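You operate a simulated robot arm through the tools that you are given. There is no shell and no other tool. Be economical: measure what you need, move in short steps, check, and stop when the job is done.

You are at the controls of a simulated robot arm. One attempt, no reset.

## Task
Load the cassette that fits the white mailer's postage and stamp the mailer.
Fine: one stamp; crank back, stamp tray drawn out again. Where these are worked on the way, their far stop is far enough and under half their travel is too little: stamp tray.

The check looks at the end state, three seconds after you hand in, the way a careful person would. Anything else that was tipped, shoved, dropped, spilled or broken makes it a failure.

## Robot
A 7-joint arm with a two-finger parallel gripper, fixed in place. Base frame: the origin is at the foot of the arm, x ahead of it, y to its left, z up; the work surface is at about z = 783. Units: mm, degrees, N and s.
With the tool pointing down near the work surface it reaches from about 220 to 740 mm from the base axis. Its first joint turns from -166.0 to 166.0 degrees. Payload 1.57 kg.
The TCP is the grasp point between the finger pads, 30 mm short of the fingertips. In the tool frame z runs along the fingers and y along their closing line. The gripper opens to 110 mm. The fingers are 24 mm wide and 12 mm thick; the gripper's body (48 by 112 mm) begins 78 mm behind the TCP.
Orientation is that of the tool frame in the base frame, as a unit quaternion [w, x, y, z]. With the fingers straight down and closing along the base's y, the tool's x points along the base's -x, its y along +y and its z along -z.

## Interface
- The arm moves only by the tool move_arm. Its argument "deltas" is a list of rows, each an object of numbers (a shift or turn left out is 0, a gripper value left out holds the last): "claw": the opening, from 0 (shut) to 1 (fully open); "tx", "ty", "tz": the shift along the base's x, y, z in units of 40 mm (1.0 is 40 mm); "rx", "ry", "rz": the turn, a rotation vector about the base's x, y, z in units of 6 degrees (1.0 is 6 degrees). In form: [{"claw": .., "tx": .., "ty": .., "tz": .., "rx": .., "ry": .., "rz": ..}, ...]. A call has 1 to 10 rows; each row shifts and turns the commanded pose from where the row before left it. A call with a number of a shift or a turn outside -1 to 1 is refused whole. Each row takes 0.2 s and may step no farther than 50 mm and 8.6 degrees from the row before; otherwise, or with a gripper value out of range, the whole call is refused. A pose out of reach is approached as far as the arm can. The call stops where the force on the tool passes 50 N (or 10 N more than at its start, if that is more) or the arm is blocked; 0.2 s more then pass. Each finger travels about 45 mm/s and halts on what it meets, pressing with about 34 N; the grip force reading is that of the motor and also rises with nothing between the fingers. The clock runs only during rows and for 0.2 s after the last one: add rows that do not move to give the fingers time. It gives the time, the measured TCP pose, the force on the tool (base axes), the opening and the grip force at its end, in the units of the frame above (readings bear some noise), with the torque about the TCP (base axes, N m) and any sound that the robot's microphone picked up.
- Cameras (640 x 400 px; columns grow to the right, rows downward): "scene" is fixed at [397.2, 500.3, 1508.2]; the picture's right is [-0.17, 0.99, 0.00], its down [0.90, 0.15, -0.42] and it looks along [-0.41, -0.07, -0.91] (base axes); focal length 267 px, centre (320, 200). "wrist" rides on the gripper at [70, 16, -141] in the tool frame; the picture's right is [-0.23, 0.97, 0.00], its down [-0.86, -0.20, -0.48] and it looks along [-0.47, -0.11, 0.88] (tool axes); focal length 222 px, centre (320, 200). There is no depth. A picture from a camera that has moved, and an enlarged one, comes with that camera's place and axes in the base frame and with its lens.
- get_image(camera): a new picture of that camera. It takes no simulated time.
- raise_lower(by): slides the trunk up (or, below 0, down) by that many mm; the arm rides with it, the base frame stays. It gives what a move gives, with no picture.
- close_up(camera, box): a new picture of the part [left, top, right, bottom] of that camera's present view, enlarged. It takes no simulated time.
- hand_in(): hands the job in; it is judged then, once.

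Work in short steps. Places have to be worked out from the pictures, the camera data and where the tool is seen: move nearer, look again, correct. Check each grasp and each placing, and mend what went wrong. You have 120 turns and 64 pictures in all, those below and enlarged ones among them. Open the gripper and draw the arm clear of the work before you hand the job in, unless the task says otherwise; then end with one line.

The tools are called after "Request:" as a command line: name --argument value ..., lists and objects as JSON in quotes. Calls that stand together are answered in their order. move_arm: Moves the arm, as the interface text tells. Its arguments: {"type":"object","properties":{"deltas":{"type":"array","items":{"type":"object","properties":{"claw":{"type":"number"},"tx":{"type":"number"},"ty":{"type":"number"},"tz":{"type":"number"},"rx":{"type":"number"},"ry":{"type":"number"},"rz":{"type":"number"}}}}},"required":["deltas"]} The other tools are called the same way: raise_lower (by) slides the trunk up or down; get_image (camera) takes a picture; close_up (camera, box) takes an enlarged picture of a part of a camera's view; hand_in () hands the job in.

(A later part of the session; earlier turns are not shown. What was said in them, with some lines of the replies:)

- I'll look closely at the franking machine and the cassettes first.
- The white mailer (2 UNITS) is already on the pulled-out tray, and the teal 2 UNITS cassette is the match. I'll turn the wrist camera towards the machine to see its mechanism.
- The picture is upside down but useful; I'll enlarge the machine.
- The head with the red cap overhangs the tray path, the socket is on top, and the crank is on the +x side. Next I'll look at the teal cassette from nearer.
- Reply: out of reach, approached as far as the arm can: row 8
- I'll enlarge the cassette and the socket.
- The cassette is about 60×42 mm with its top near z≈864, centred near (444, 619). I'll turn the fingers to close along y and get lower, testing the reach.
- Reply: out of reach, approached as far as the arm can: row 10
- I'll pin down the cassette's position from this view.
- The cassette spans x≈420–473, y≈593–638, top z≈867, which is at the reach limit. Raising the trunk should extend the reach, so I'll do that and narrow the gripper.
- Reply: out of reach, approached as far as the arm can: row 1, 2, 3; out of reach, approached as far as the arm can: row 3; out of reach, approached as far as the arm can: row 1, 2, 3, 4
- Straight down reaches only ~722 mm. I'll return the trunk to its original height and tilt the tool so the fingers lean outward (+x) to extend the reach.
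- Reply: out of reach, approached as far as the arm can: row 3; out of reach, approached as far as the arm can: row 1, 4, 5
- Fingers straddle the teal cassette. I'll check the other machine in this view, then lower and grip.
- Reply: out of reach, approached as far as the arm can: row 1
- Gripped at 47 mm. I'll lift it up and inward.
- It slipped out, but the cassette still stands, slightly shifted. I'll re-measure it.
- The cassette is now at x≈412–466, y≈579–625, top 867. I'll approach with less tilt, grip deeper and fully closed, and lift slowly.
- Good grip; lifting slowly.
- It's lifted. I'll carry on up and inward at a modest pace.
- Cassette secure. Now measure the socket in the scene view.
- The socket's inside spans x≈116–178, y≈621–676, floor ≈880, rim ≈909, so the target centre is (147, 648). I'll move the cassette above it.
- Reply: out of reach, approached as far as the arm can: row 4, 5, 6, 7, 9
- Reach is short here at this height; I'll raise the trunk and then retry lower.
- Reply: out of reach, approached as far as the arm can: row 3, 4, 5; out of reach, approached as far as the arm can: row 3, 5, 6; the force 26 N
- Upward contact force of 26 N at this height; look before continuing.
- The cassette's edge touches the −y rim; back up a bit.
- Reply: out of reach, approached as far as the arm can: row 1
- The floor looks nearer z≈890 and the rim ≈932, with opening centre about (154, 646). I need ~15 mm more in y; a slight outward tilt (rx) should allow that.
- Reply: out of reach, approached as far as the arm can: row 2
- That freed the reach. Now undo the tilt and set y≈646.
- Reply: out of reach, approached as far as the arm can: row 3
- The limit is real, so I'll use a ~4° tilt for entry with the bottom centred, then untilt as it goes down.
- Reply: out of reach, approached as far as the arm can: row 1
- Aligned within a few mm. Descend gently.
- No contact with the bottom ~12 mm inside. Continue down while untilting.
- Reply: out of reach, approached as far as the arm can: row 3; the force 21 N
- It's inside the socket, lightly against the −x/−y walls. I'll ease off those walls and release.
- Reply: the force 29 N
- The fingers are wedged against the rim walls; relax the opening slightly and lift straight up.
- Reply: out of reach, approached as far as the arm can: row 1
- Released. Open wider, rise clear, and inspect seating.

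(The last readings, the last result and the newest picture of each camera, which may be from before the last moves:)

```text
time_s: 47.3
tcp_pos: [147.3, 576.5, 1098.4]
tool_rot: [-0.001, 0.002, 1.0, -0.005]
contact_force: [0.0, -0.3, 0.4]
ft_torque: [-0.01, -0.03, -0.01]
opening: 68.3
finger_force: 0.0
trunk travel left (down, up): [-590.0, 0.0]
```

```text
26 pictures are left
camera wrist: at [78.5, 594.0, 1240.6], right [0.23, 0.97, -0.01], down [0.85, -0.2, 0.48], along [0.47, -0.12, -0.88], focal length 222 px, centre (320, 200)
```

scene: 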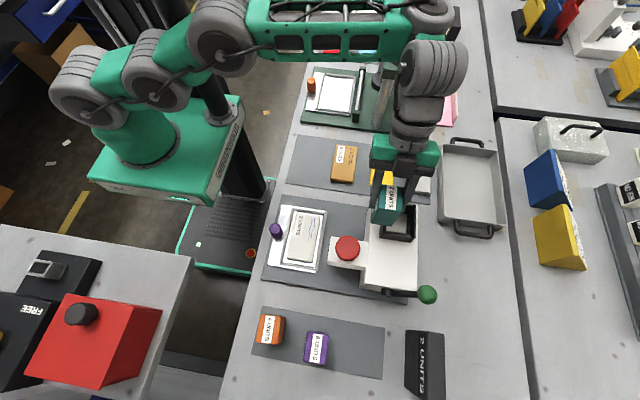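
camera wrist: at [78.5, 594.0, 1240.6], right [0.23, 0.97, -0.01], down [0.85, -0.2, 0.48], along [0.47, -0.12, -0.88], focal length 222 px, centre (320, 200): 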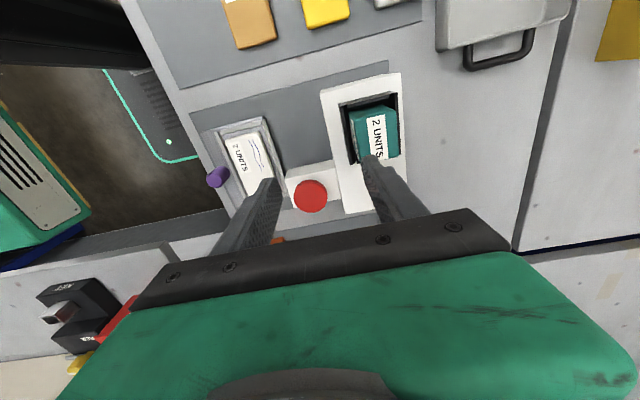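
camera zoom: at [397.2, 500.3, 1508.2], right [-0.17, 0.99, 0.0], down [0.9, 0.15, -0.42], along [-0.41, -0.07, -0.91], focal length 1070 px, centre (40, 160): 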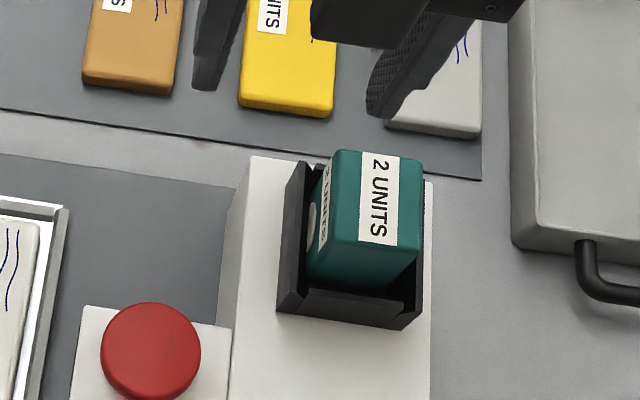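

Cassette seated upright. Now for the tray: turn the fingers to close along x and go above the purple knob (≈(204, 349), top ≈860).

Request:
move_arm --deltas '[{"rz": 1, "ty": -0.8, "tx": 0.15}, {"rz": 1, "ty": -0.8, "tx": 0.15}, {"rz": 1, "ty": -0.8, "tx": 0.15}, {"rz": 1, "ty": -0.8, "tx": 0.15}, {"rz": 1, "ty": -0.8, "tx": 0.15}, {"rz": 1, "ty": -0.8, "tx": 0.15}, {"rz": 1, "ty": -0.8, "tx": 0.15}, {"rz": 1, "tx": 0.15}, {"rz": 1, "tx": 0.15}, {"rz": 1}]'

Request:
move_arm --deltas '[{"rz": 1}, {"rz": 1}, {"rz": 1}, {"rz": 1}, {"rz": 1}, {"tz": -0.9}, {"tz": -0.9}, {"tz": -0.9}]'

Request:
get_image --camera "wrist"

```text
time_s: 49.5
tcp_pos: [209.0, 376.9, 1135.0]
tool_rot: [0.004, -0.499, 0.867, -0.005]
contact_force: [-0.3, 0.2, -1.2]
ft_torque: [0.0, 0.03, 0.0]
opening: 68.3
finger_force: 0.0
out of reach, approached as far as the arm can: row 5, 6, 7
trunk travel left (down, up): [-590.0, 0.0]
```

```text
time_s: 51.3
tcp_pos: [221.4, 416.0, 1099.0]
tool_rot: [0.002, -0.706, 0.708, -0.005]
contact_force: [0.0, -0.1, -0.1]
ft_torque: [-0.01, -0.02, 0.03]
opening: 68.2
finger_force: 0.0
out of reach, approached as far as the arm can: row 6, 7, 8
trunk travel left (down, up): [-590.0, 0.0]
```

```text
25 pictures are left
camera wrist: at [204.1, 347.1, 1241.0], right [-0.97, 0.23, -0.01], down [0.2, 0.86, 0.48], along [0.12, 0.46, -0.88], focal length 222 px, centre (320, 200)
```

wrist: 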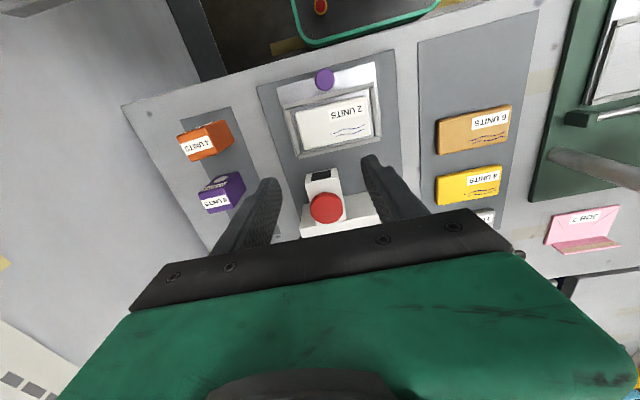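

The knob is directly below the camera at ≈(202, 345). I'll lower the trunk so the arm can reach close and low.

Request:
raise_lower --by -140

Request:
move_arm --deltas '[{"ty": -0.6, "tx": -0.2}, {"ty": -0.6, "tx": -0.2}, {"ty": -0.6}]'

```text
time_s: 53.0
tcp_pos: [221.5, 416.4, 958.1]
tool_rot: [0.002, -0.706, 0.708, -0.005]
contact_force: [-0.2, 0.1, -1.0]
ft_torque: [-0.03, 0.01, 0.0]
opening: 68.3
finger_force: 0.0
trunk travel left (down, up): [-450.0, 140.0]
```

```text
time_s: 53.8
tcp_pos: [215.4, 366.8, 995.2]
tool_rot: [-0.002, -0.706, 0.709, -0.006]
contact_force: [-0.8, 0.0, 0.3]
ft_torque: [0.0, -0.04, 0.01]
opening: 68.3
finger_force: 0.1
out of reach, approached as far as the arm can: row 1, 2, 3
trunk travel left (down, up): [-450.0, 140.0]
```

Request:
get_image --camera "scene"

```text
24 pictures are left
```

scene: 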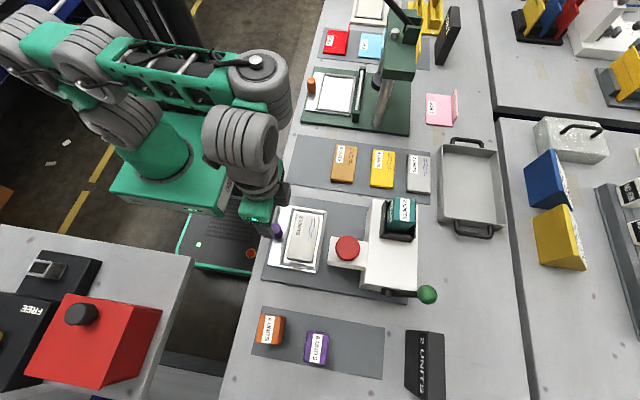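

The arm is clear of the table; lower the trunk further and centre over the knob.

Request:
raise_lower --by -80

Request:
move_arm --deltas '[{"ty": -0.3, "tx": -0.2}, {"ty": -0.25, "tx": -0.12}]'

Request:
get_image --camera "wrist"

```text
time_s: 55.0
tcp_pos: [214.7, 369.1, 915.3]
tool_rot: [-0.001, -0.706, 0.708, -0.007]
contact_force: [0.8, 0.0, 1.0]
ft_torque: [0.01, -0.02, 0.0]
opening: 68.1
finger_force: 0.0
trunk travel left (down, up): [-370.0, 220.0]
```

```text
time_s: 55.6
tcp_pos: [202.1, 350.2, 923.0]
tool_rot: [-0.002, -0.706, 0.708, -0.009]
contact_force: [-0.5, 0.0, 0.6]
ft_torque: [0.01, 0.01, -0.01]
opening: 68.0
finger_force: 0.1
out of reach, approached as far as the arm can: row 1, 2
trunk travel left (down, up): [-370.0, 220.0]
```

```text
23 pictures are left
camera wrist: at [185.7, 282.4, 1066.4], right [-0.97, 0.23, -0.01], down [0.2, 0.86, 0.47], along [0.12, 0.45, -0.88], focal length 222 px, centre (320, 200)
```

wrist: 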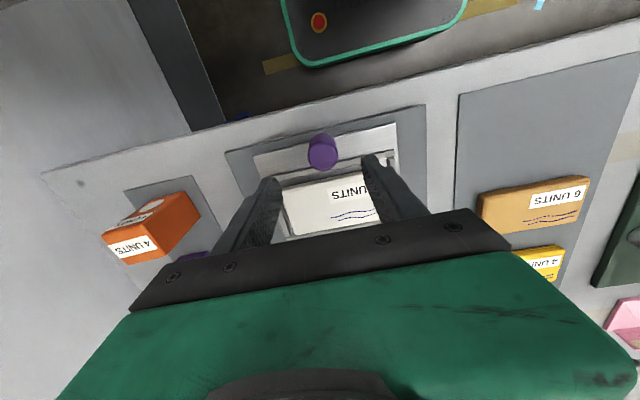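

Aligned over the knob. Lower by trunk so the fingers straddle it.

Request:
move_arm --deltas '[{"ty": -0.1, "tz": 0.1}]'

Request:
raise_lower --by -85

Request:
get_image --camera "wrist"

```text
time_s: 56.0
tcp_pos: [203.5, 345.3, 927.3]
tool_rot: [-0.001, -0.706, 0.708, -0.006]
contact_force: [0.1, 0.4, -0.3]
ft_torque: [-0.02, 0.0, -0.02]
opening: 68.3
finger_force: 0.1
trunk travel left (down, up): [-370.0, 220.0]
```

```text
time_s: 57.2
tcp_pos: [202.5, 346.4, 841.4]
tool_rot: [0.0, -0.705, 0.709, -0.008]
contact_force: [0.7, 0.2, 0.3]
ft_torque: [0.02, 0.01, 0.01]
opening: 68.3
finger_force: 0.0
trunk travel left (down, up): [-285.0, 305.0]
```

```text
22 pictures are left
camera wrist: at [186.2, 278.0, 984.6], right [-0.97, 0.23, -0.01], down [0.2, 0.86, 0.47], along [0.12, 0.46, -0.88], focal length 222 px, centre (320, 200)
```

wrist: 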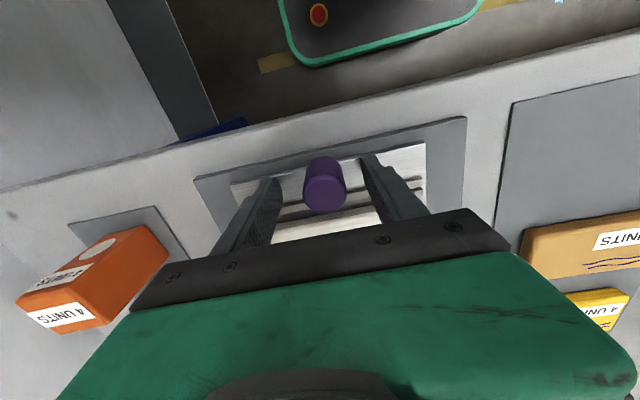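

Knob between the fingers; grip it.

Request:
move_arm --deltas '[{"claw": 0.1}, {"claw": 0}, {}, {}, {}]'

Request:
move_arm --deltas '[{"ty": 0.2}, {"ty": 0.3}, {"ty": 0.3}]'

Request:
get_image --camera "scene"

```text
time_s: 58.4
tcp_pos: [199.5, 346.7, 841.9]
tool_rot: [-0.002, -0.707, 0.707, -0.007]
contact_force: [-30.4, 1.3, -3.8]
ft_torque: [0.26, 1.0, 0.25]
opening: 31.7
finger_force: 38.7
trunk travel left (down, up): [-285.0, 305.0]
```

```text
time_s: 59.2
tcp_pos: [200.7, 377.0, 842.6]
tool_rot: [-0.004, -0.706, 0.708, -0.005]
contact_force: [-41.1, -0.5, -11.7]
ft_torque: [0.13, 1.09, 0.05]
opening: 31.7
finger_force: 39.8
trunk travel left (down, up): [-285.0, 305.0]
```

```text
21 pictures are left
```

scene: 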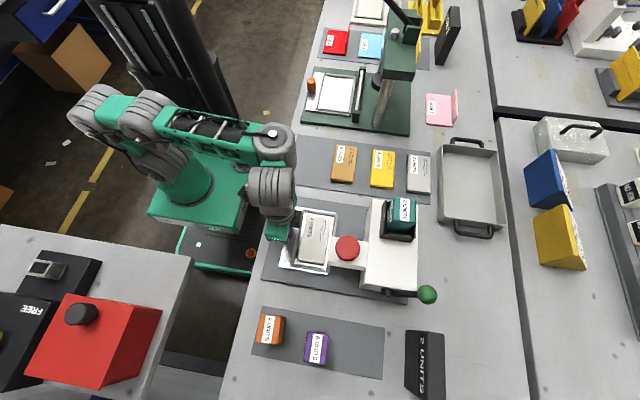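

The tray slides with the knob. Relieve the side force and continue inward.

Request:
move_arm --deltas '[{"tx": -0.12}, {"ty": 0.3}, {"ty": 0.3}, {"ty": 0.3}, {"ty": 0.3}, {"ty": 0.3}]'

```text
time_s: 60.6
tcp_pos: [199.6, 439.7, 842.1]
tool_rot: [0.001, -0.705, 0.709, -0.007]
contact_force: [9.6, 1.0, -5.9]
ft_torque: [0.42, 0.85, -0.1]
opening: 31.3
finger_force: 39.6
trunk travel left (down, up): [-285.0, 305.0]
```

Request:
move_arm --deltas '[{"tx": 0.03, "ty": 0.25}, {"ty": 0.25}, {"ty": 0.25}, {"ty": 0.2}]'

Request:
get_image --camera "scene"

```text
time_s: 61.6
tcp_pos: [199.1, 478.7, 843.0]
tool_rot: [0.0, -0.706, 0.708, -0.006]
contact_force: [-0.1, -0.8, -0.8]
ft_torque: [0.0, 0.02, 0.01]
opening: 0.0
finger_force: 21.4
trunk travel left (down, up): [-285.0, 305.0]
```

```text
20 pictures are left
```

scene: 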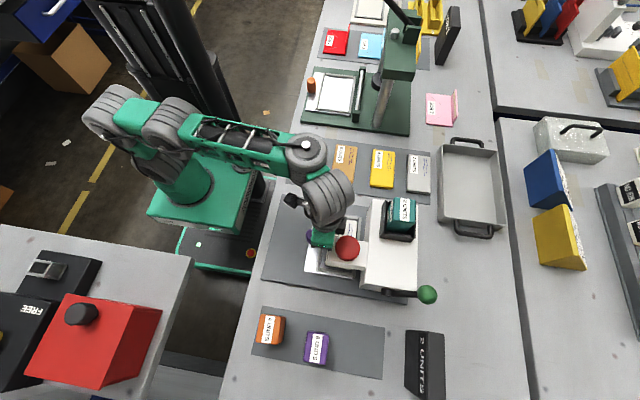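

The fingers slipped off the knob, probably at the tray's stop. Lift up and look.

Request:
move_arm --deltas '[{"tz": 0.5}, {"tz": 0.7}, {"tz": 0.6, "ty": -0.6}, {"ty": -0.8, "claw": 0.6}, {"ty": -0.4, "tz": 0.4}]'

Request:
get_image --camera "wrist"

Request:
close_up --camera "scene" --box '[260, 190, 440, 310]'

```text
time_s: 62.8
tcp_pos: [197.4, 404.4, 931.6]
tool_rot: [-0.001, -0.706, 0.708, -0.007]
contact_force: [-0.6, 1.2, 0.0]
ft_torque: [0.02, -0.04, 0.0]
opening: 49.7
finger_force: 0.1
trunk travel left (down, up): [-285.0, 305.0]
```

```text
19 pictures are left
camera wrist: at [180.9, 336.0, 1072.8], right [-0.97, 0.23, -0.01], down [0.2, 0.86, 0.47], along [0.12, 0.46, -0.88], focal length 222 px, centre (320, 200)
```

wrist: 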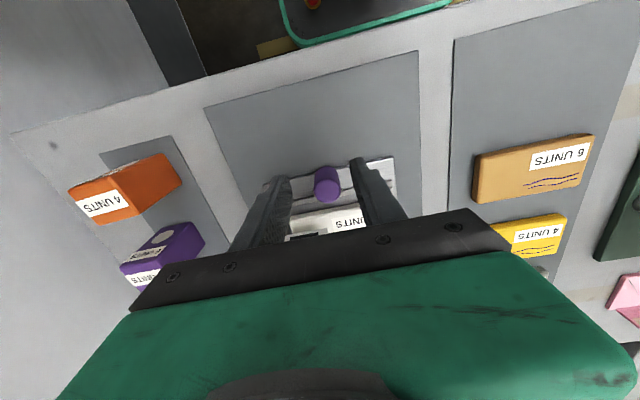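

```text
3.33 times, centred on (350, 250) of scene
camera zoom: at [397.2, 500.3, 1508.2], right [-0.17, 0.99, 0.0], down [0.9, 0.15, -0.42], along [-0.41, -0.07, -0.91], focal length 891 px, centre (220, 33)
```

zoom: 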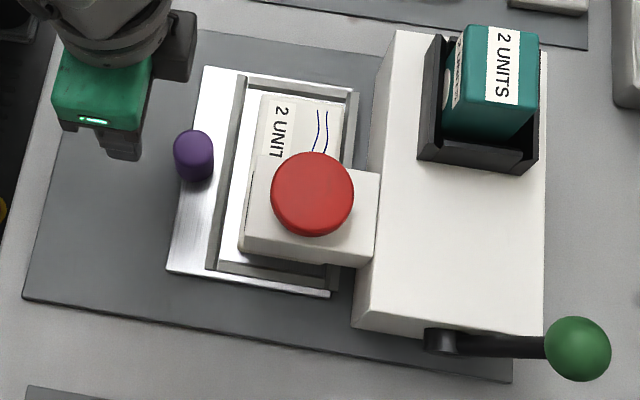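

The knob is now at y≈445. I'll close the fingers and push from behind to confirm it is at its stop.

Request:
move_arm --deltas '[{"claw": 0, "ty": -0.1}, {"tz": -0.7}, {"tz": -0.7}, {"tz": -0.8}, {"ty": 0.2}, {"ty": 0.2}, {"ty": 0.1}, {"ty": 0.1}, {"ty": 0.1}]'

```text
time_s: 64.8
tcp_pos: [198.2, 419.9, 840.7]
tool_rot: [-0.009, -0.704, 0.71, -0.012]
contact_force: [2.8, -25.6, 6.8]
ft_torque: [0.21, -0.13, -0.06]
opening: 0.0
finger_force: 21.2
trunk travel left (down, up): [-285.0, 305.0]
stopped in row 9: the force on the tool passed its limit (the readings are from after the stop); the commanded pose is now the measured one
```

The tray is at its hard stop. Now to the crank: ball near (315, 706, 935), pivot near (314, 638, 867). Back off, raise the trunk, and move to view it with the fingers tilted outward.

Request:
move_arm --deltas '[{"ty": -0.3}, {"tz": 0.8}, {"tz": 0.8}, {"tz": 0.8}]'

Request:
raise_lower --by 240

Request:
move_arm --deltas '[{"tx": 0.6, "ty": 0.7, "rx": 1, "claw": 0.7}, {"tx": 0.6, "ty": 0.7, "rx": 1}, {"tx": 0.6, "ty": 0.7, "rx": 1}, {"tx": 0.6, "ty": 0.7, "rx": 1}, {"tx": 0.6, "ty": 0.7, "rx": 1}, {"ty": 0.7, "rx": 1}, {"tz": -0.5}, {"tz": -0.5}]'

Request:
get_image --camera "wrist"

```text
time_s: 65.8
tcp_pos: [199.8, 410.6, 935.8]
tool_rot: [-0.009, -0.705, 0.709, -0.011]
contact_force: [-0.5, 0.0, 0.0]
ft_torque: [-0.01, 0.03, -0.03]
opening: 0.0
finger_force: 21.5
trunk travel left (down, up): [-285.0, 305.0]
```

```text
time_s: 68.3
tcp_pos: [201.1, 410.3, 1175.2]
tool_rot: [-0.009, -0.705, 0.709, -0.011]
contact_force: [-0.4, 0.6, -0.2]
ft_torque: [-0.02, 0.04, 0.02]
opening: 0.1
finger_force: 21.3
trunk travel left (down, up): [-525.0, 65.0]
```

```text
time_s: 70.1
tcp_pos: [319.2, 578.4, 1134.1]
tool_rot: [0.211, -0.672, 0.679, 0.208]
contact_force: [-0.8, 0.1, -0.4]
ft_torque: [0.02, 0.0, 0.03]
opening: 76.9
finger_force: 0.0
trunk travel left (down, up): [-525.0, 65.0]
```

```text
17 pictures are left
camera wrist: at [303.0, 441.0, 1211.0], right [-0.97, 0.19, 0.13], down [0.2, 0.43, 0.88], along [0.12, 0.88, -0.46], focal length 222 px, centre (320, 200)
```

wrist: 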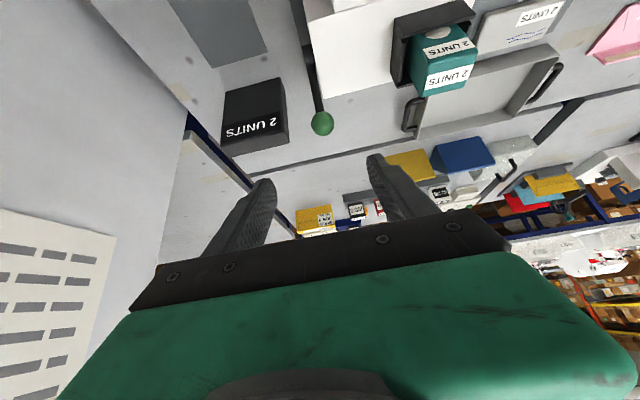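

The ball is confirmed at ≈(319, 705, 935), in line with the fingers. Approach along the tool axis with fingers open.

Request:
move_arm --deltas '[{"ty": 0.6, "tz": -0.9}, {"ty": 0.6, "tz": -0.9}, {"ty": 0.6, "tz": -0.9}, {"ty": 0.6, "tz": -0.9}, {"ty": 0.5, "tz": -0.9}, {"ty": 0.25, "tz": -0.45}]'

Request:
get_image --camera "wrist"

```text
time_s: 71.5
tcp_pos: [320.3, 706.3, 937.0]
tool_rot: [0.21, -0.673, 0.678, 0.209]
contact_force: [0.3, 0.1, 1.1]
ft_torque: [-0.01, -0.01, 0.0]
opening: 76.8
finger_force: 0.1
trunk travel left (down, up): [-525.0, 65.0]
```

```text
16 pictures are left
camera wrist: at [303.5, 568.1, 1014.7], right [-0.97, 0.19, 0.13], down [0.2, 0.43, 0.88], along [0.12, 0.88, -0.46], focal length 222 px, centre (320, 200)
```

wrist: 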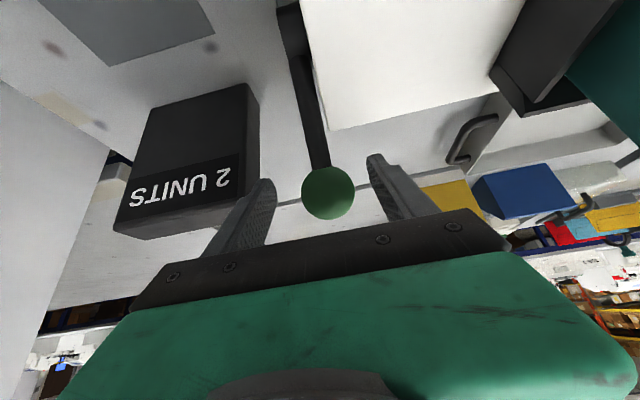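

The ball is between the fingers; grip it.

Request:
move_arm --deltas '[{"claw": 0.1, "tx": -0.06}, {"claw": 0}, {}, {}, {}]'

```text
time_s: 72.7
tcp_pos: [313.0, 706.0, 937.8]
tool_rot: [0.209, -0.674, 0.677, 0.209]
contact_force: [-14.5, -2.3, -0.5]
ft_torque: [0.05, 0.08, 0.07]
opening: 37.3
finger_force: 37.5
trunk travel left (down, up): [-525.0, 65.0]
```

Gripped at 37 mm. Relieve the side load and probe a small downward swing (+y, −z).

Request:
move_arm --deltas '[{"tx": -0.06}, {"ty": 0.1, "tz": -0.1}, {"ty": 0.1, "tz": -0.1}, {}]'

```text
time_s: 73.7
tcp_pos: [315.1, 710.3, 935.3]
tool_rot: [0.213, -0.672, 0.677, 0.21]
contact_force: [-10.2, -27.2, 18.5]
ft_torque: [-0.06, -0.01, 0.01]
opening: 37.1
finger_force: 43.2
trunk travel left (down, up): [-525.0, 65.0]
```

That direction is a stop. Try the other way (up and toward −y), following the arc.

Request:
move_arm --deltas '[{"ty": -0.2, "tz": 0.2}, {"ty": -0.16, "tz": 0.14}, {"ty": -0.16, "tz": 0.13}, {}]'

```text
time_s: 74.7
tcp_pos: [315.4, 692.6, 945.3]
tool_rot: [0.205, -0.675, 0.678, 0.208]
contact_force: [-10.5, 5.2, -15.5]
ft_torque: [1.11, -0.09, -0.03]
opening: 36.9
finger_force: 43.8
trunk travel left (down, up): [-525.0, 65.0]
```

It turns. Continue along the arc.

Request:
move_arm --deltas '[{"tx": -0.08, "ty": -0.18, "tz": 0.1}, {"ty": -0.18, "tz": 0.1}, {"ty": -0.2, "tz": 0.07}, {"ty": -0.2, "tz": 0.07}, {"ty": -0.21, "tz": 0.04}, {"ty": -0.21, "tz": 0.03}, {}]'

```text
time_s: 76.3
tcp_pos: [314.0, 645.0, 964.6]
tool_rot: [0.211, -0.672, 0.678, 0.209]
contact_force: [8.5, 11.1, -11.3]
ft_torque: [1.2, -0.03, 0.0]
opening: 37.1
finger_force: 42.9
trunk travel left (down, up): [-525.0, 65.0]
```

Request:
move_arm --deltas '[{"ty": -0.21, "tz": 0}, {"ty": -0.21, "tz": 0}, {"ty": -0.21, "tz": -0.04}, {"ty": -0.21, "tz": -0.04}, {"ty": -0.2, "tz": -0.07}, {"ty": -0.2, "tz": -0.07}, {}]'

Request:
get_image --camera "scene"

```text
time_s: 77.9
tcp_pos: [314.4, 595.9, 956.6]
tool_rot: [0.212, -0.672, 0.678, 0.209]
contact_force: [16.6, 11.8, 5.0]
ft_torque: [1.35, -0.17, -0.05]
opening: 36.9
finger_force: 43.4
trunk travel left (down, up): [-525.0, 65.0]
```

```text
15 pictures are left
```

scene: 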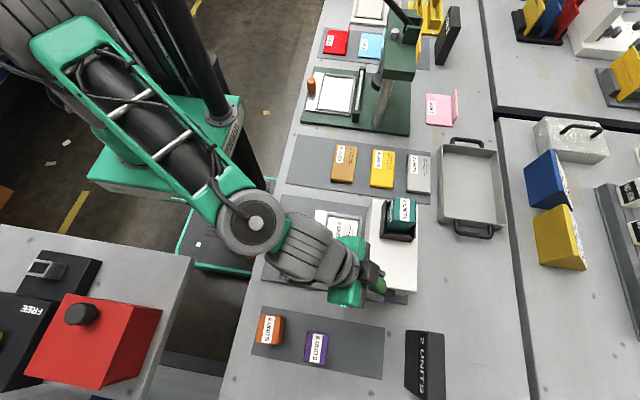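

Request:
move_arm --deltas '[{"ty": -0.18, "tz": -0.1}, {"ty": -0.18, "tz": -0.11}, {"ty": -0.16, "tz": -0.13}, {"ty": -0.16, "tz": -0.14}, {}]'

```text
time_s: 79.1
tcp_pos: [314.0, 568.2, 939.0]
tool_rot: [0.211, -0.672, 0.679, 0.208]
contact_force: [16.5, 7.1, 10.6]
ft_torque: [1.34, -0.13, -0.14]
opening: 36.9
finger_force: 43.3
trunk travel left (down, up): [-525.0, 65.0]
```

Request:
move_arm --deltas '[{"tx": 0.05, "ty": -0.14, "tz": -0.16}, {"ty": -0.13, "tz": -0.17}, {"ty": -0.11, "tz": -0.18}, {"ty": -0.1, "tz": -0.18}, {}]'

```text
time_s: 80.3
tcp_pos: [313.2, 546.6, 906.4]
tool_rot: [0.208, -0.674, 0.678, 0.208]
contact_force: [0.3, 0.6, 0.1]
ft_torque: [0.0, 0.05, -0.03]
opening: 0.1
finger_force: 22.0
trunk travel left (down, up): [-525.0, 65.0]
```

The ball slipped out; check the crank and the mailer.

Request:
get_image --camera "wrist"

Request:
close_up --camera "scene" --box '[260, 190, 440, 310]'

```text
14 pictures are left
camera wrist: at [298.3, 409.7, 984.2], right [-0.97, 0.2, 0.13], down [0.2, 0.44, 0.88], along [0.11, 0.88, -0.46], focal length 222 px, centre (320, 200)
```

wrist: 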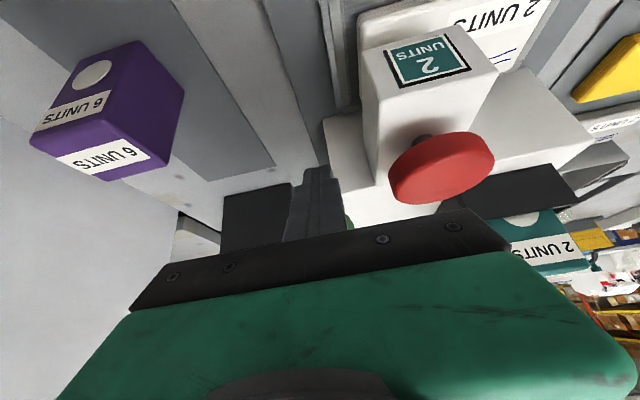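

```text
3.33 times, centred on (350, 250) of scene
camera zoom: at [397.2, 500.3, 1508.2], right [-0.17, 0.99, 0.0], down [0.9, 0.15, -0.42], along [-0.41, -0.07, -0.91], focal length 891 px, centre (220, 33)
```

zoom: 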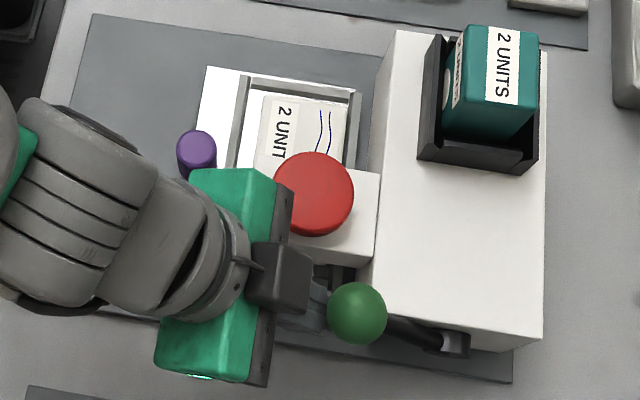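

The head's window now shows "2 UNITS": the crank transferred the cassette and stays at its far stop. Now press the red cap once: retract, set the tool upright above the cap at ≈(236, 536, 912).

Request:
move_arm --deltas '[{"ty": -0.5, "tz": 0.7}, {"ty": -0.4, "tz": 0.8}, {"tz": 0.8, "tx": -0.4, "rx": -1}, {"tx": -0.5, "rx": -1, "ty": 0.2}, {"tx": -0.5, "rx": -1, "ty": 0.2}, {"tx": -0.5, "rx": -1, "ty": 0.2}, {"rx": -1, "ty": 0.1}, {"rx": -1, "ty": 0.1}, {}]'

```text
time_s: 82.3
tcp_pos: [238.3, 545.1, 1002.0]
tool_rot: [-0.009, -0.705, 0.709, -0.011]
contact_force: [0.3, 0.4, 0.2]
ft_torque: [-0.01, -0.01, -0.04]
opening: 0.0
finger_force: 21.6
trunk travel left (down, up): [-525.0, 65.0]
```

Request:
move_arm --deltas '[{"tx": -0.05, "ty": -0.2}, {"tz": -0.8}, {"tz": -0.4}]'

Request:
close_up --camera "scene" --box '[290, 190, 410, 290]'

```text
time_s: 83.1
tcp_pos: [238.9, 535.8, 952.2]
tool_rot: [-0.009, -0.705, 0.709, -0.011]
contact_force: [-0.2, -0.2, 0.0]
ft_torque: [-0.01, -0.02, 0.04]
opening: 0.0
finger_force: 21.5
trunk travel left (down, up): [-525.0, 65.0]
```

```text
4.00 times, centred on (350, 240) of scene
camera zoom: at [397.2, 500.3, 1508.2], right [-0.17, 0.99, 0.0], down [0.9, 0.15, -0.42], along [-0.41, -0.07, -0.91], focal length 1070 px, centre (200, 40)
```

zoom: 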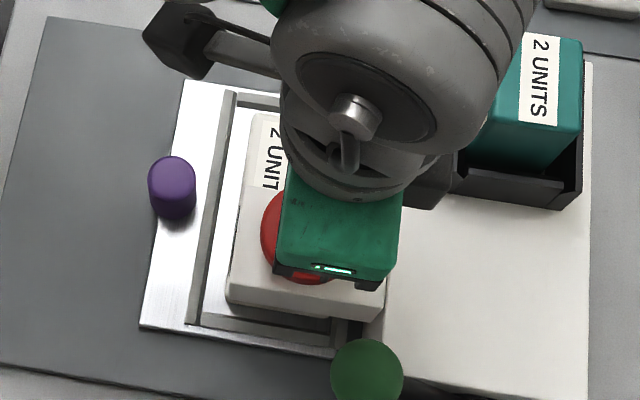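

Above the cap. Press down in small steps.

Request:
move_arm --deltas '[{"tz": -0.2}, {"tz": -0.1}, {"tz": -0.1}, {"tz": -0.1}]'

```text
time_s: 84.1
tcp_pos: [236.7, 535.3, 936.5]
tool_rot: [-0.005, -0.704, 0.71, -0.01]
contact_force: [0.8, -5.3, 24.5]
ft_torque: [0.1, -0.04, 0.02]
opening: 0.0
finger_force: 21.7
trunk travel left (down, up): [-525.0, 65.0]
heard: click
```

A click was heard. Press a few mm more in the same stroke to be sure it bottoms, then release.

Request:
move_arm --deltas '[{"tz": -0.08}, {}]'

Request:
move_arm --deltas '[{"tz": 0.4}, {"tz": 0.8}, {"tz": 0.8}, {"tz": 0.3}]'

Request:
get_image --camera "wrist"

```text
time_s: 84.7
tcp_pos: [237.1, 537.1, 935.5]
tool_rot: [-0.004, -0.704, 0.71, -0.009]
contact_force: [3.4, -7.5, 44.5]
ft_torque: [0.25, -0.08, 0.09]
opening: 0.0
finger_force: 21.3
trunk travel left (down, up): [-525.0, 65.0]
```

```text
time_s: 85.7
tcp_pos: [236.0, 538.6, 1022.5]
tool_rot: [-0.009, -0.705, 0.709, -0.011]
contact_force: [0.6, 0.0, 0.2]
ft_torque: [0.01, 0.01, 0.0]
opening: 0.0
finger_force: 21.4
trunk travel left (down, up): [-525.0, 65.0]
```

```text
11 pictures are left
camera wrist: at [219.3, 472.9, 1165.6], right [-0.97, 0.23, -0.01], down [0.2, 0.87, 0.45], along [0.11, 0.44, -0.89], focal length 222 px, centre (320, 200)
```

wrist: 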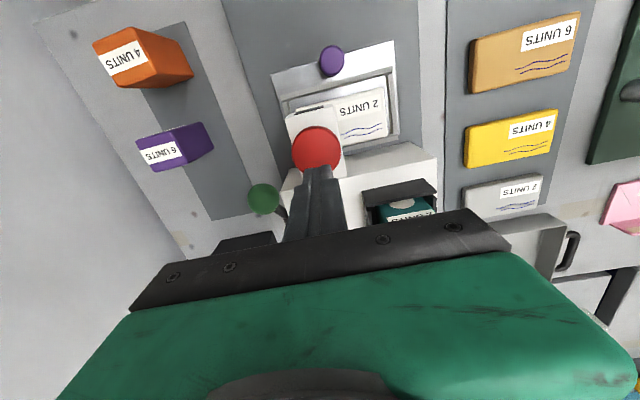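

Released. Now draw the tray out: move over the knob (198, 446) with the fingers open, lowering by trunk.

Request:
move_arm --deltas '[{"tz": 0.5, "ty": -0.6, "claw": 0.62}, {"tz": 0.5, "ty": -0.6, "tx": -0.3}, {"tz": 0.4, "ty": -0.6, "tx": -0.3}, {"tz": 0.4, "ty": -0.52, "tx": -0.35}, {}]'

Request:
raise_lower --by -170

Request:
get_image --camera "wrist"

```text
time_s: 86.9
tcp_pos: [198.1, 440.6, 1093.7]
tool_rot: [-0.009, -0.705, 0.709, -0.011]
contact_force: [-0.1, -0.6, -1.0]
ft_torque: [0.0, 0.02, 0.05]
opening: 68.3
finger_force: 0.0
trunk travel left (down, up): [-525.0, 65.0]
```

```text
time_s: 88.8
tcp_pos: [197.7, 442.4, 923.4]
tool_rot: [-0.009, -0.705, 0.709, -0.011]
contact_force: [-0.3, 0.0, -0.4]
ft_torque: [-0.02, 0.02, -0.02]
opening: 68.2
finger_force: 0.1
trunk travel left (down, up): [-355.0, 235.0]
```

```text
10 pictures are left
camera wrist: at [181.5, 376.2, 1066.6], right [-0.97, 0.23, -0.01], down [0.2, 0.87, 0.46], along [0.12, 0.44, -0.89], focal length 222 px, centre (320, 200)
```

wrist: 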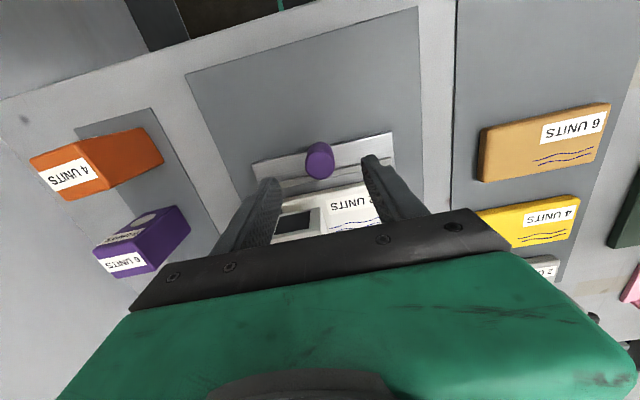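

The window has cleared, so the stamp was used. Lower and grip the knob.

Request:
raise_lower --by -82

Request:
move_arm --deltas '[{"claw": 0.1, "ty": 0.05}, {"claw": 0}, {}, {}, {}]'

Request:
move_arm --deltas '[{"ty": -0.2}, {"ty": -0.25}, {"ty": -0.25}, {"ty": -0.25}]'

```text
time_s: 90.0
tcp_pos: [198.1, 441.6, 840.7]
tool_rot: [-0.008, -0.705, 0.709, -0.011]
contact_force: [-0.7, -0.6, -0.3]
ft_torque: [-0.01, -0.02, 0.01]
opening: 68.5
finger_force: 0.1
trunk travel left (down, up): [-273.0, 317.0]
```

```text
time_s: 91.2
tcp_pos: [199.9, 443.5, 840.8]
tool_rot: [-0.008, -0.704, 0.71, -0.011]
contact_force: [22.9, -1.2, 1.5]
ft_torque: [-0.04, 0.52, -0.31]
opening: 31.2
finger_force: 39.3
trunk travel left (down, up): [-273.0, 317.0]
```

```text
time_s: 92.2
tcp_pos: [200.6, 407.3, 840.8]
tool_rot: [-0.009, -0.704, 0.71, -0.01]
contact_force: [39.5, -0.3, -1.0]
ft_torque: [0.64, 0.6, -0.37]
opening: 31.7
finger_force: 40.5
trunk travel left (down, up): [-273.0, 317.0]
```

Gripping and drawing out; relieve the side force and continue to the outer stop.

Request:
move_arm --deltas '[{"tx": 0.08, "ty": -0.1}, {"ty": -0.25}, {"ty": -0.25}, {"ty": -0.25}, {"ty": -0.25}, {"ty": -0.2}, {"ty": -0.12}, {}]'

```text
time_s: 94.0
tcp_pos: [200.3, 348.0, 840.8]
tool_rot: [-0.01, -0.705, 0.709, -0.013]
contact_force: [-15.2, -1.7, -17.0]
ft_torque: [0.04, 1.06, 0.15]
opening: 31.5
finger_force: 40.6
trunk travel left (down, up): [-273.0, 317.0]
```

Request:
move_arm --deltas '[{"ty": -0.08}, {"ty": -0.08}, {}]'

Request:
close_up --camera "scene" --box '[250, 190, 430, 310]'

```text
time_s: 94.8
tcp_pos: [200.4, 344.1, 840.7]
tool_rot: [-0.009, -0.706, 0.708, -0.011]
contact_force: [-19.3, 0.7, -20.8]
ft_torque: [-0.47, 1.09, 0.14]
opening: 31.8
finger_force: 40.3
trunk travel left (down, up): [-273.0, 317.0]
```

```text
3.33 times, centred on (340, 250) of scene
camera zoom: at [397.2, 500.3, 1508.2], right [-0.17, 0.99, 0.0], down [0.9, 0.15, -0.42], along [-0.41, -0.07, -0.91], focal length 891 px, centre (253, 33)
```

zoom: 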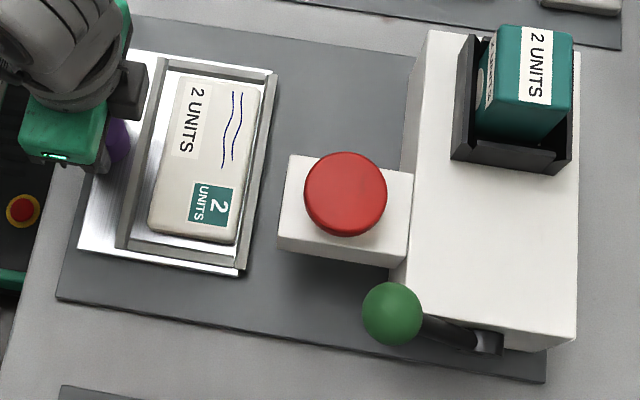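

The mailer carries one teal 2 UNITS stamp. Draw the tray the last couple of mm to its stop.

Request:
move_arm --deltas '[{"ty": -0.08}, {"ty": -0.08}, {}]'

```text
time_s: 95.6
tcp_pos: [200.4, 339.4, 842.0]
tool_rot: [-0.005, -0.706, 0.708, -0.011]
contact_force: [-23.3, 30.3, -6.3]
ft_torque: [0.42, 1.16, 0.01]
opening: 31.6
finger_force: 40.4
trunk travel left (down, up): [-273.0, 317.0]
```

At the outer stop. Release, rise, and return to the crank.

Request:
move_arm --deltas '[{"claw": 0.62, "ty": 0.1}, {}, {}, {}]'

Request:
raise_lower --by 252

Request:
move_arm --deltas '[{"claw": 0.7, "tx": 0.6, "ty": 0.7, "rx": 1}, {"tx": 0.6, "ty": 0.7, "rx": 1}, {"tx": 0.6, "ty": 0.6, "rx": 1}, {"tx": 0.6, "ty": 0.6, "rx": 1}, {"tx": 0.4, "ty": 0.5, "rx": 1}, {"rx": 1}, {}]'

```text
time_s: 96.6
tcp_pos: [203.2, 341.0, 840.8]
tool_rot: [-0.008, -0.704, 0.71, -0.011]
contact_force: [0.4, 0.1, -0.1]
ft_torque: [-0.02, 0.0, 0.0]
opening: 68.2
finger_force: 0.1
trunk travel left (down, up): [-273.0, 317.0]
```

```text
time_s: 99.2
tcp_pos: [201.4, 341.1, 1094.0]
tool_rot: [-0.009, -0.705, 0.709, -0.012]
contact_force: [0.5, 0.2, 0.2]
ft_torque: [-0.03, 0.04, 0.0]
opening: 68.2
finger_force: 0.1
trunk travel left (down, up): [-525.0, 65.0]
```

```text
time_s: 100.8
tcp_pos: [313.9, 466.1, 1092.9]
tool_rot: [0.211, -0.673, 0.678, 0.209]
contact_force: [-0.2, 0.1, -0.2]
ft_torque: [-0.01, 0.0, -0.02]
opening: 76.9
finger_force: 0.1
trunk travel left (down, up): [-525.0, 65.0]
```

Request:
move_arm --deltas '[{"claw": 0.55, "ty": 0.6, "tz": -0.9}, {"ty": 0.6, "tz": -0.9}, {"ty": 0.5, "tz": -0.8}, {}]'

Request:
get_image --camera "wrist"

```text
time_s: 101.8
tcp_pos: [314.6, 531.9, 987.5]
tool_rot: [0.21, -0.673, 0.678, 0.208]
contact_force: [0.3, 0.3, -0.2]
ft_torque: [0.05, 0.02, 0.0]
opening: 60.6
finger_force: 0.1
trunk travel left (down, up): [-525.0, 65.0]
```

```text
8 pictures are left
camera wrist: at [298.5, 394.8, 1065.9], right [-0.97, 0.19, 0.13], down [0.2, 0.43, 0.88], along [0.12, 0.88, -0.46], focal length 222 px, centre (320, 200)
```

wrist: 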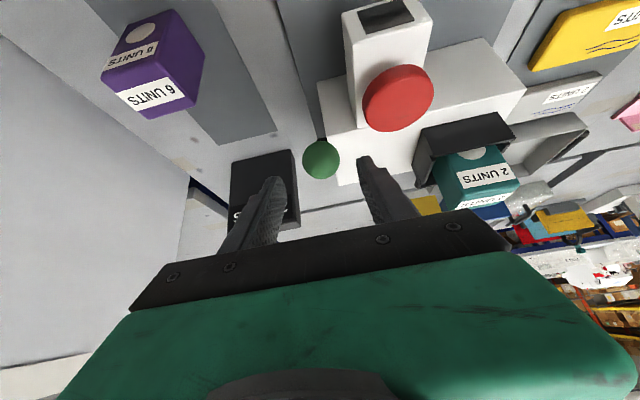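

Ball at ≈(314, 568, 933). Close in and grip.

Request:
move_arm --deltas '[{"ty": 0.45, "tz": -0.65}, {"ty": 0.45, "tz": -0.67}, {}, {"claw": 0.1}, {"claw": 0}, {}, {}]'

```text
time_s: 103.4
tcp_pos: [314.5, 570.4, 936.4]
tool_rot: [0.21, -0.673, 0.678, 0.208]
contact_force: [0.2, 3.1, -2.5]
ft_torque: [0.08, -0.01, 0.01]
opening: 37.1
finger_force: 37.1
trunk travel left (down, up): [-525.0, 65.0]
```

Swing the crank back along the arc.

Request:
move_arm --deltas '[{"ty": 0.16, "tz": 0.14}, {"ty": 0.16, "tz": 0.13}, {"ty": 0.18, "tz": 0.11}, {"ty": 0.18, "tz": 0.1}, {"ty": 0.2, "tz": 0.07}, {"ty": 0.2, "tz": 0.07}, {"ty": 0.21, "tz": 0.04}, {"ty": 0.21, "tz": 0.03}, {}]'

Request:
move_arm --deltas '[{"ty": 0.21}, {"ty": 0.21}, {"ty": 0.21, "tz": -0.03}, {"ty": 0.21, "tz": -0.04}, {"ty": 0.2, "tz": -0.07}, {"ty": 0.2, "tz": -0.07}, {}]'

```text
time_s: 105.4
tcp_pos: [313.9, 628.4, 967.2]
tool_rot: [0.212, -0.673, 0.677, 0.21]
contact_force: [0.2, -11.0, 3.3]
ft_torque: [-1.09, 0.06, 0.06]
opening: 36.9
finger_force: 43.7
trunk travel left (down, up): [-525.0, 65.0]
```

```text
time_s: 107.0
tcp_pos: [315.3, 678.7, 961.9]
tool_rot: [0.214, -0.672, 0.677, 0.21]
contact_force: [1.7, -5.8, 18.8]
ft_torque: [-1.19, -0.03, 0.04]
opening: 36.8
finger_force: 43.7
trunk travel left (down, up): [-525.0, 65.0]
```

Request:
move_arm --deltas '[{"ty": 0.18, "tz": -0.12}, {"ty": 0.17, "tz": -0.13}, {"ty": 0.16, "tz": -0.14}, {"ty": 0.15, "tz": -0.15}, {"ty": 0.06, "tz": -0.08}, {}]'

```text
time_s: 108.4
tcp_pos: [313.8, 708.3, 935.5]
tool_rot: [0.213, -0.673, 0.676, 0.21]
contact_force: [4.2, 8.8, 28.2]
ft_torque: [-1.01, -0.01, 0.04]
opening: 36.9
finger_force: 43.2
trunk travel left (down, up): [-525.0, 65.0]
```

Back at the home position against its stop. Open and retract along the tool axis, then clear.

Request:
move_arm --deltas '[{"claw": 0.6}, {}, {}, {"ty": -0.6, "tz": 0.8}, {"ty": -0.6, "tz": 0.9}, {"ty": -0.6, "tz": 0.9}, {"ty": -0.8, "tz": 0.8}, {"ty": -0.9, "tz": 0.5}, {"ty": -0.9, "tx": -0.4}, {"ty": -0.9, "tx": -0.6}]'

Request:
get_image --camera "scene"

Request:
close_up --camera "scene" --box '[250, 190, 440, 310]'

```text
time_s: 110.6
tcp_pos: [272.1, 496.4, 1088.7]
tool_rot: [0.211, -0.672, 0.678, 0.208]
contact_force: [0.7, -0.2, 0.2]
ft_torque: [0.0, 0.0, 0.0]
opening: 66.0
finger_force: 0.1
trunk travel left (down, up): [-525.0, 65.0]
```

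```text
7 pictures are left
```

scene: 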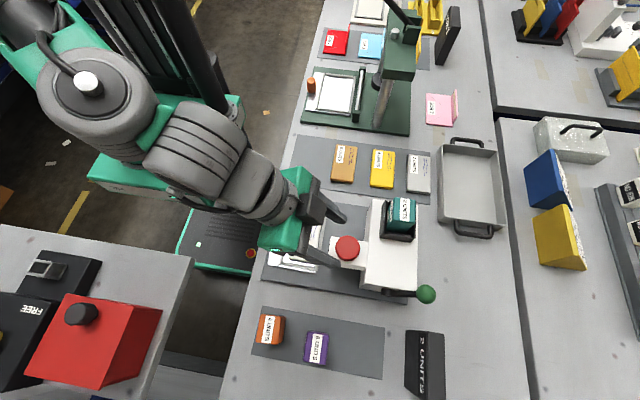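

```text
3.33 times, centred on (345, 250) of scene
camera zoom: at [397.2, 500.3, 1508.2], right [-0.17, 0.99, 0.0], down [0.9, 0.15, -0.42], along [-0.41, -0.07, -0.91], focal length 891 px, centre (237, 33)
```

zoom: 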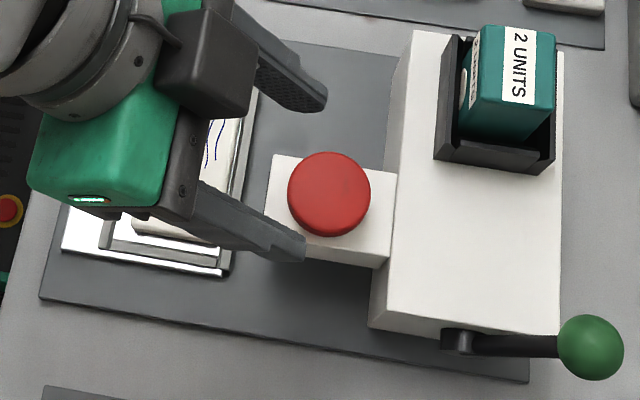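

Crank is home (within ~1°). Draw the arm further clear and take a final look.

Request:
move_arm --deltas '[{"tz": 0.5, "rx": -1}, {"tz": 0.5, "rx": -1}, {"ty": -0.5, "rx": -1, "tx": -0.5}, {"rx": -1, "ty": -0.5, "tx": -0.6}, {"rx": -1, "ty": -0.5, "tx": -0.6}, {"rx": -1}]'

Request:
get_image --camera "wrist"

Request:
close_up --camera "scene" --box '[250, 190, 440, 310]'

```text
time_s: 112.0
tcp_pos: [204.3, 434.1, 1127.7]
tool_rot: [-0.009, -0.706, 0.708, -0.011]
contact_force: [0.2, -0.2, 0.6]
ft_torque: [0.03, -0.04, -0.01]
opening: 66.3
finger_force: 0.0
trunk travel left (down, up): [-525.0, 65.0]
```

```text
5 pictures are left
camera wrist: at [188.3, 370.2, 1271.5], right [-0.97, 0.23, -0.01], down [0.2, 0.87, 0.45], along [0.11, 0.44, -0.89], focal length 222 px, centre (320, 200)
```

wrist: 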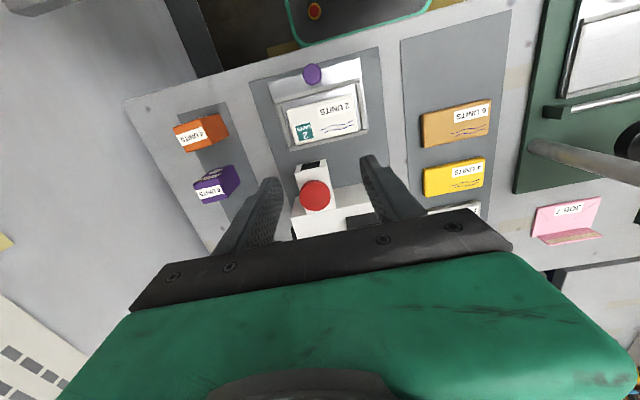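

```text
3.33 times, centred on (345, 250) of scene
camera zoom: at [397.2, 500.3, 1508.2], right [-0.17, 0.99, 0.0], down [0.9, 0.15, -0.42], along [-0.41, -0.07, -0.91], focal length 891 px, centre (237, 33)
```

zoom: 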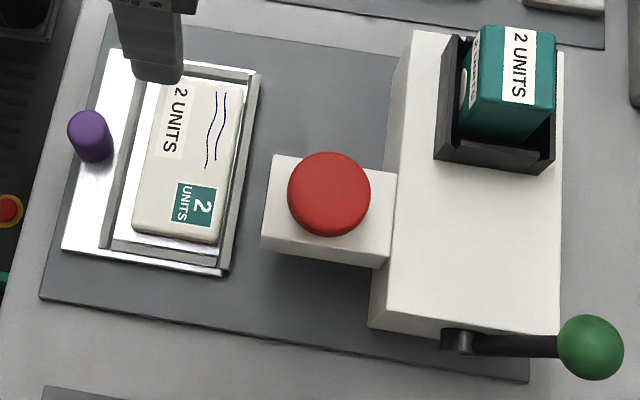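

The mailer is stamped once, the tray is out, the crank is home, the cassette is seated, and the arm is clear. Handing in.

Request:
hand_in

```text
The job is handed in.
```

The white mailer has one 2 UNITS stamp from the teal 2 UNITS cassette; the cassette is seated in its socket, the stamp tray is drawn out to its stop, and the crank is back within about 1° of its starting position.
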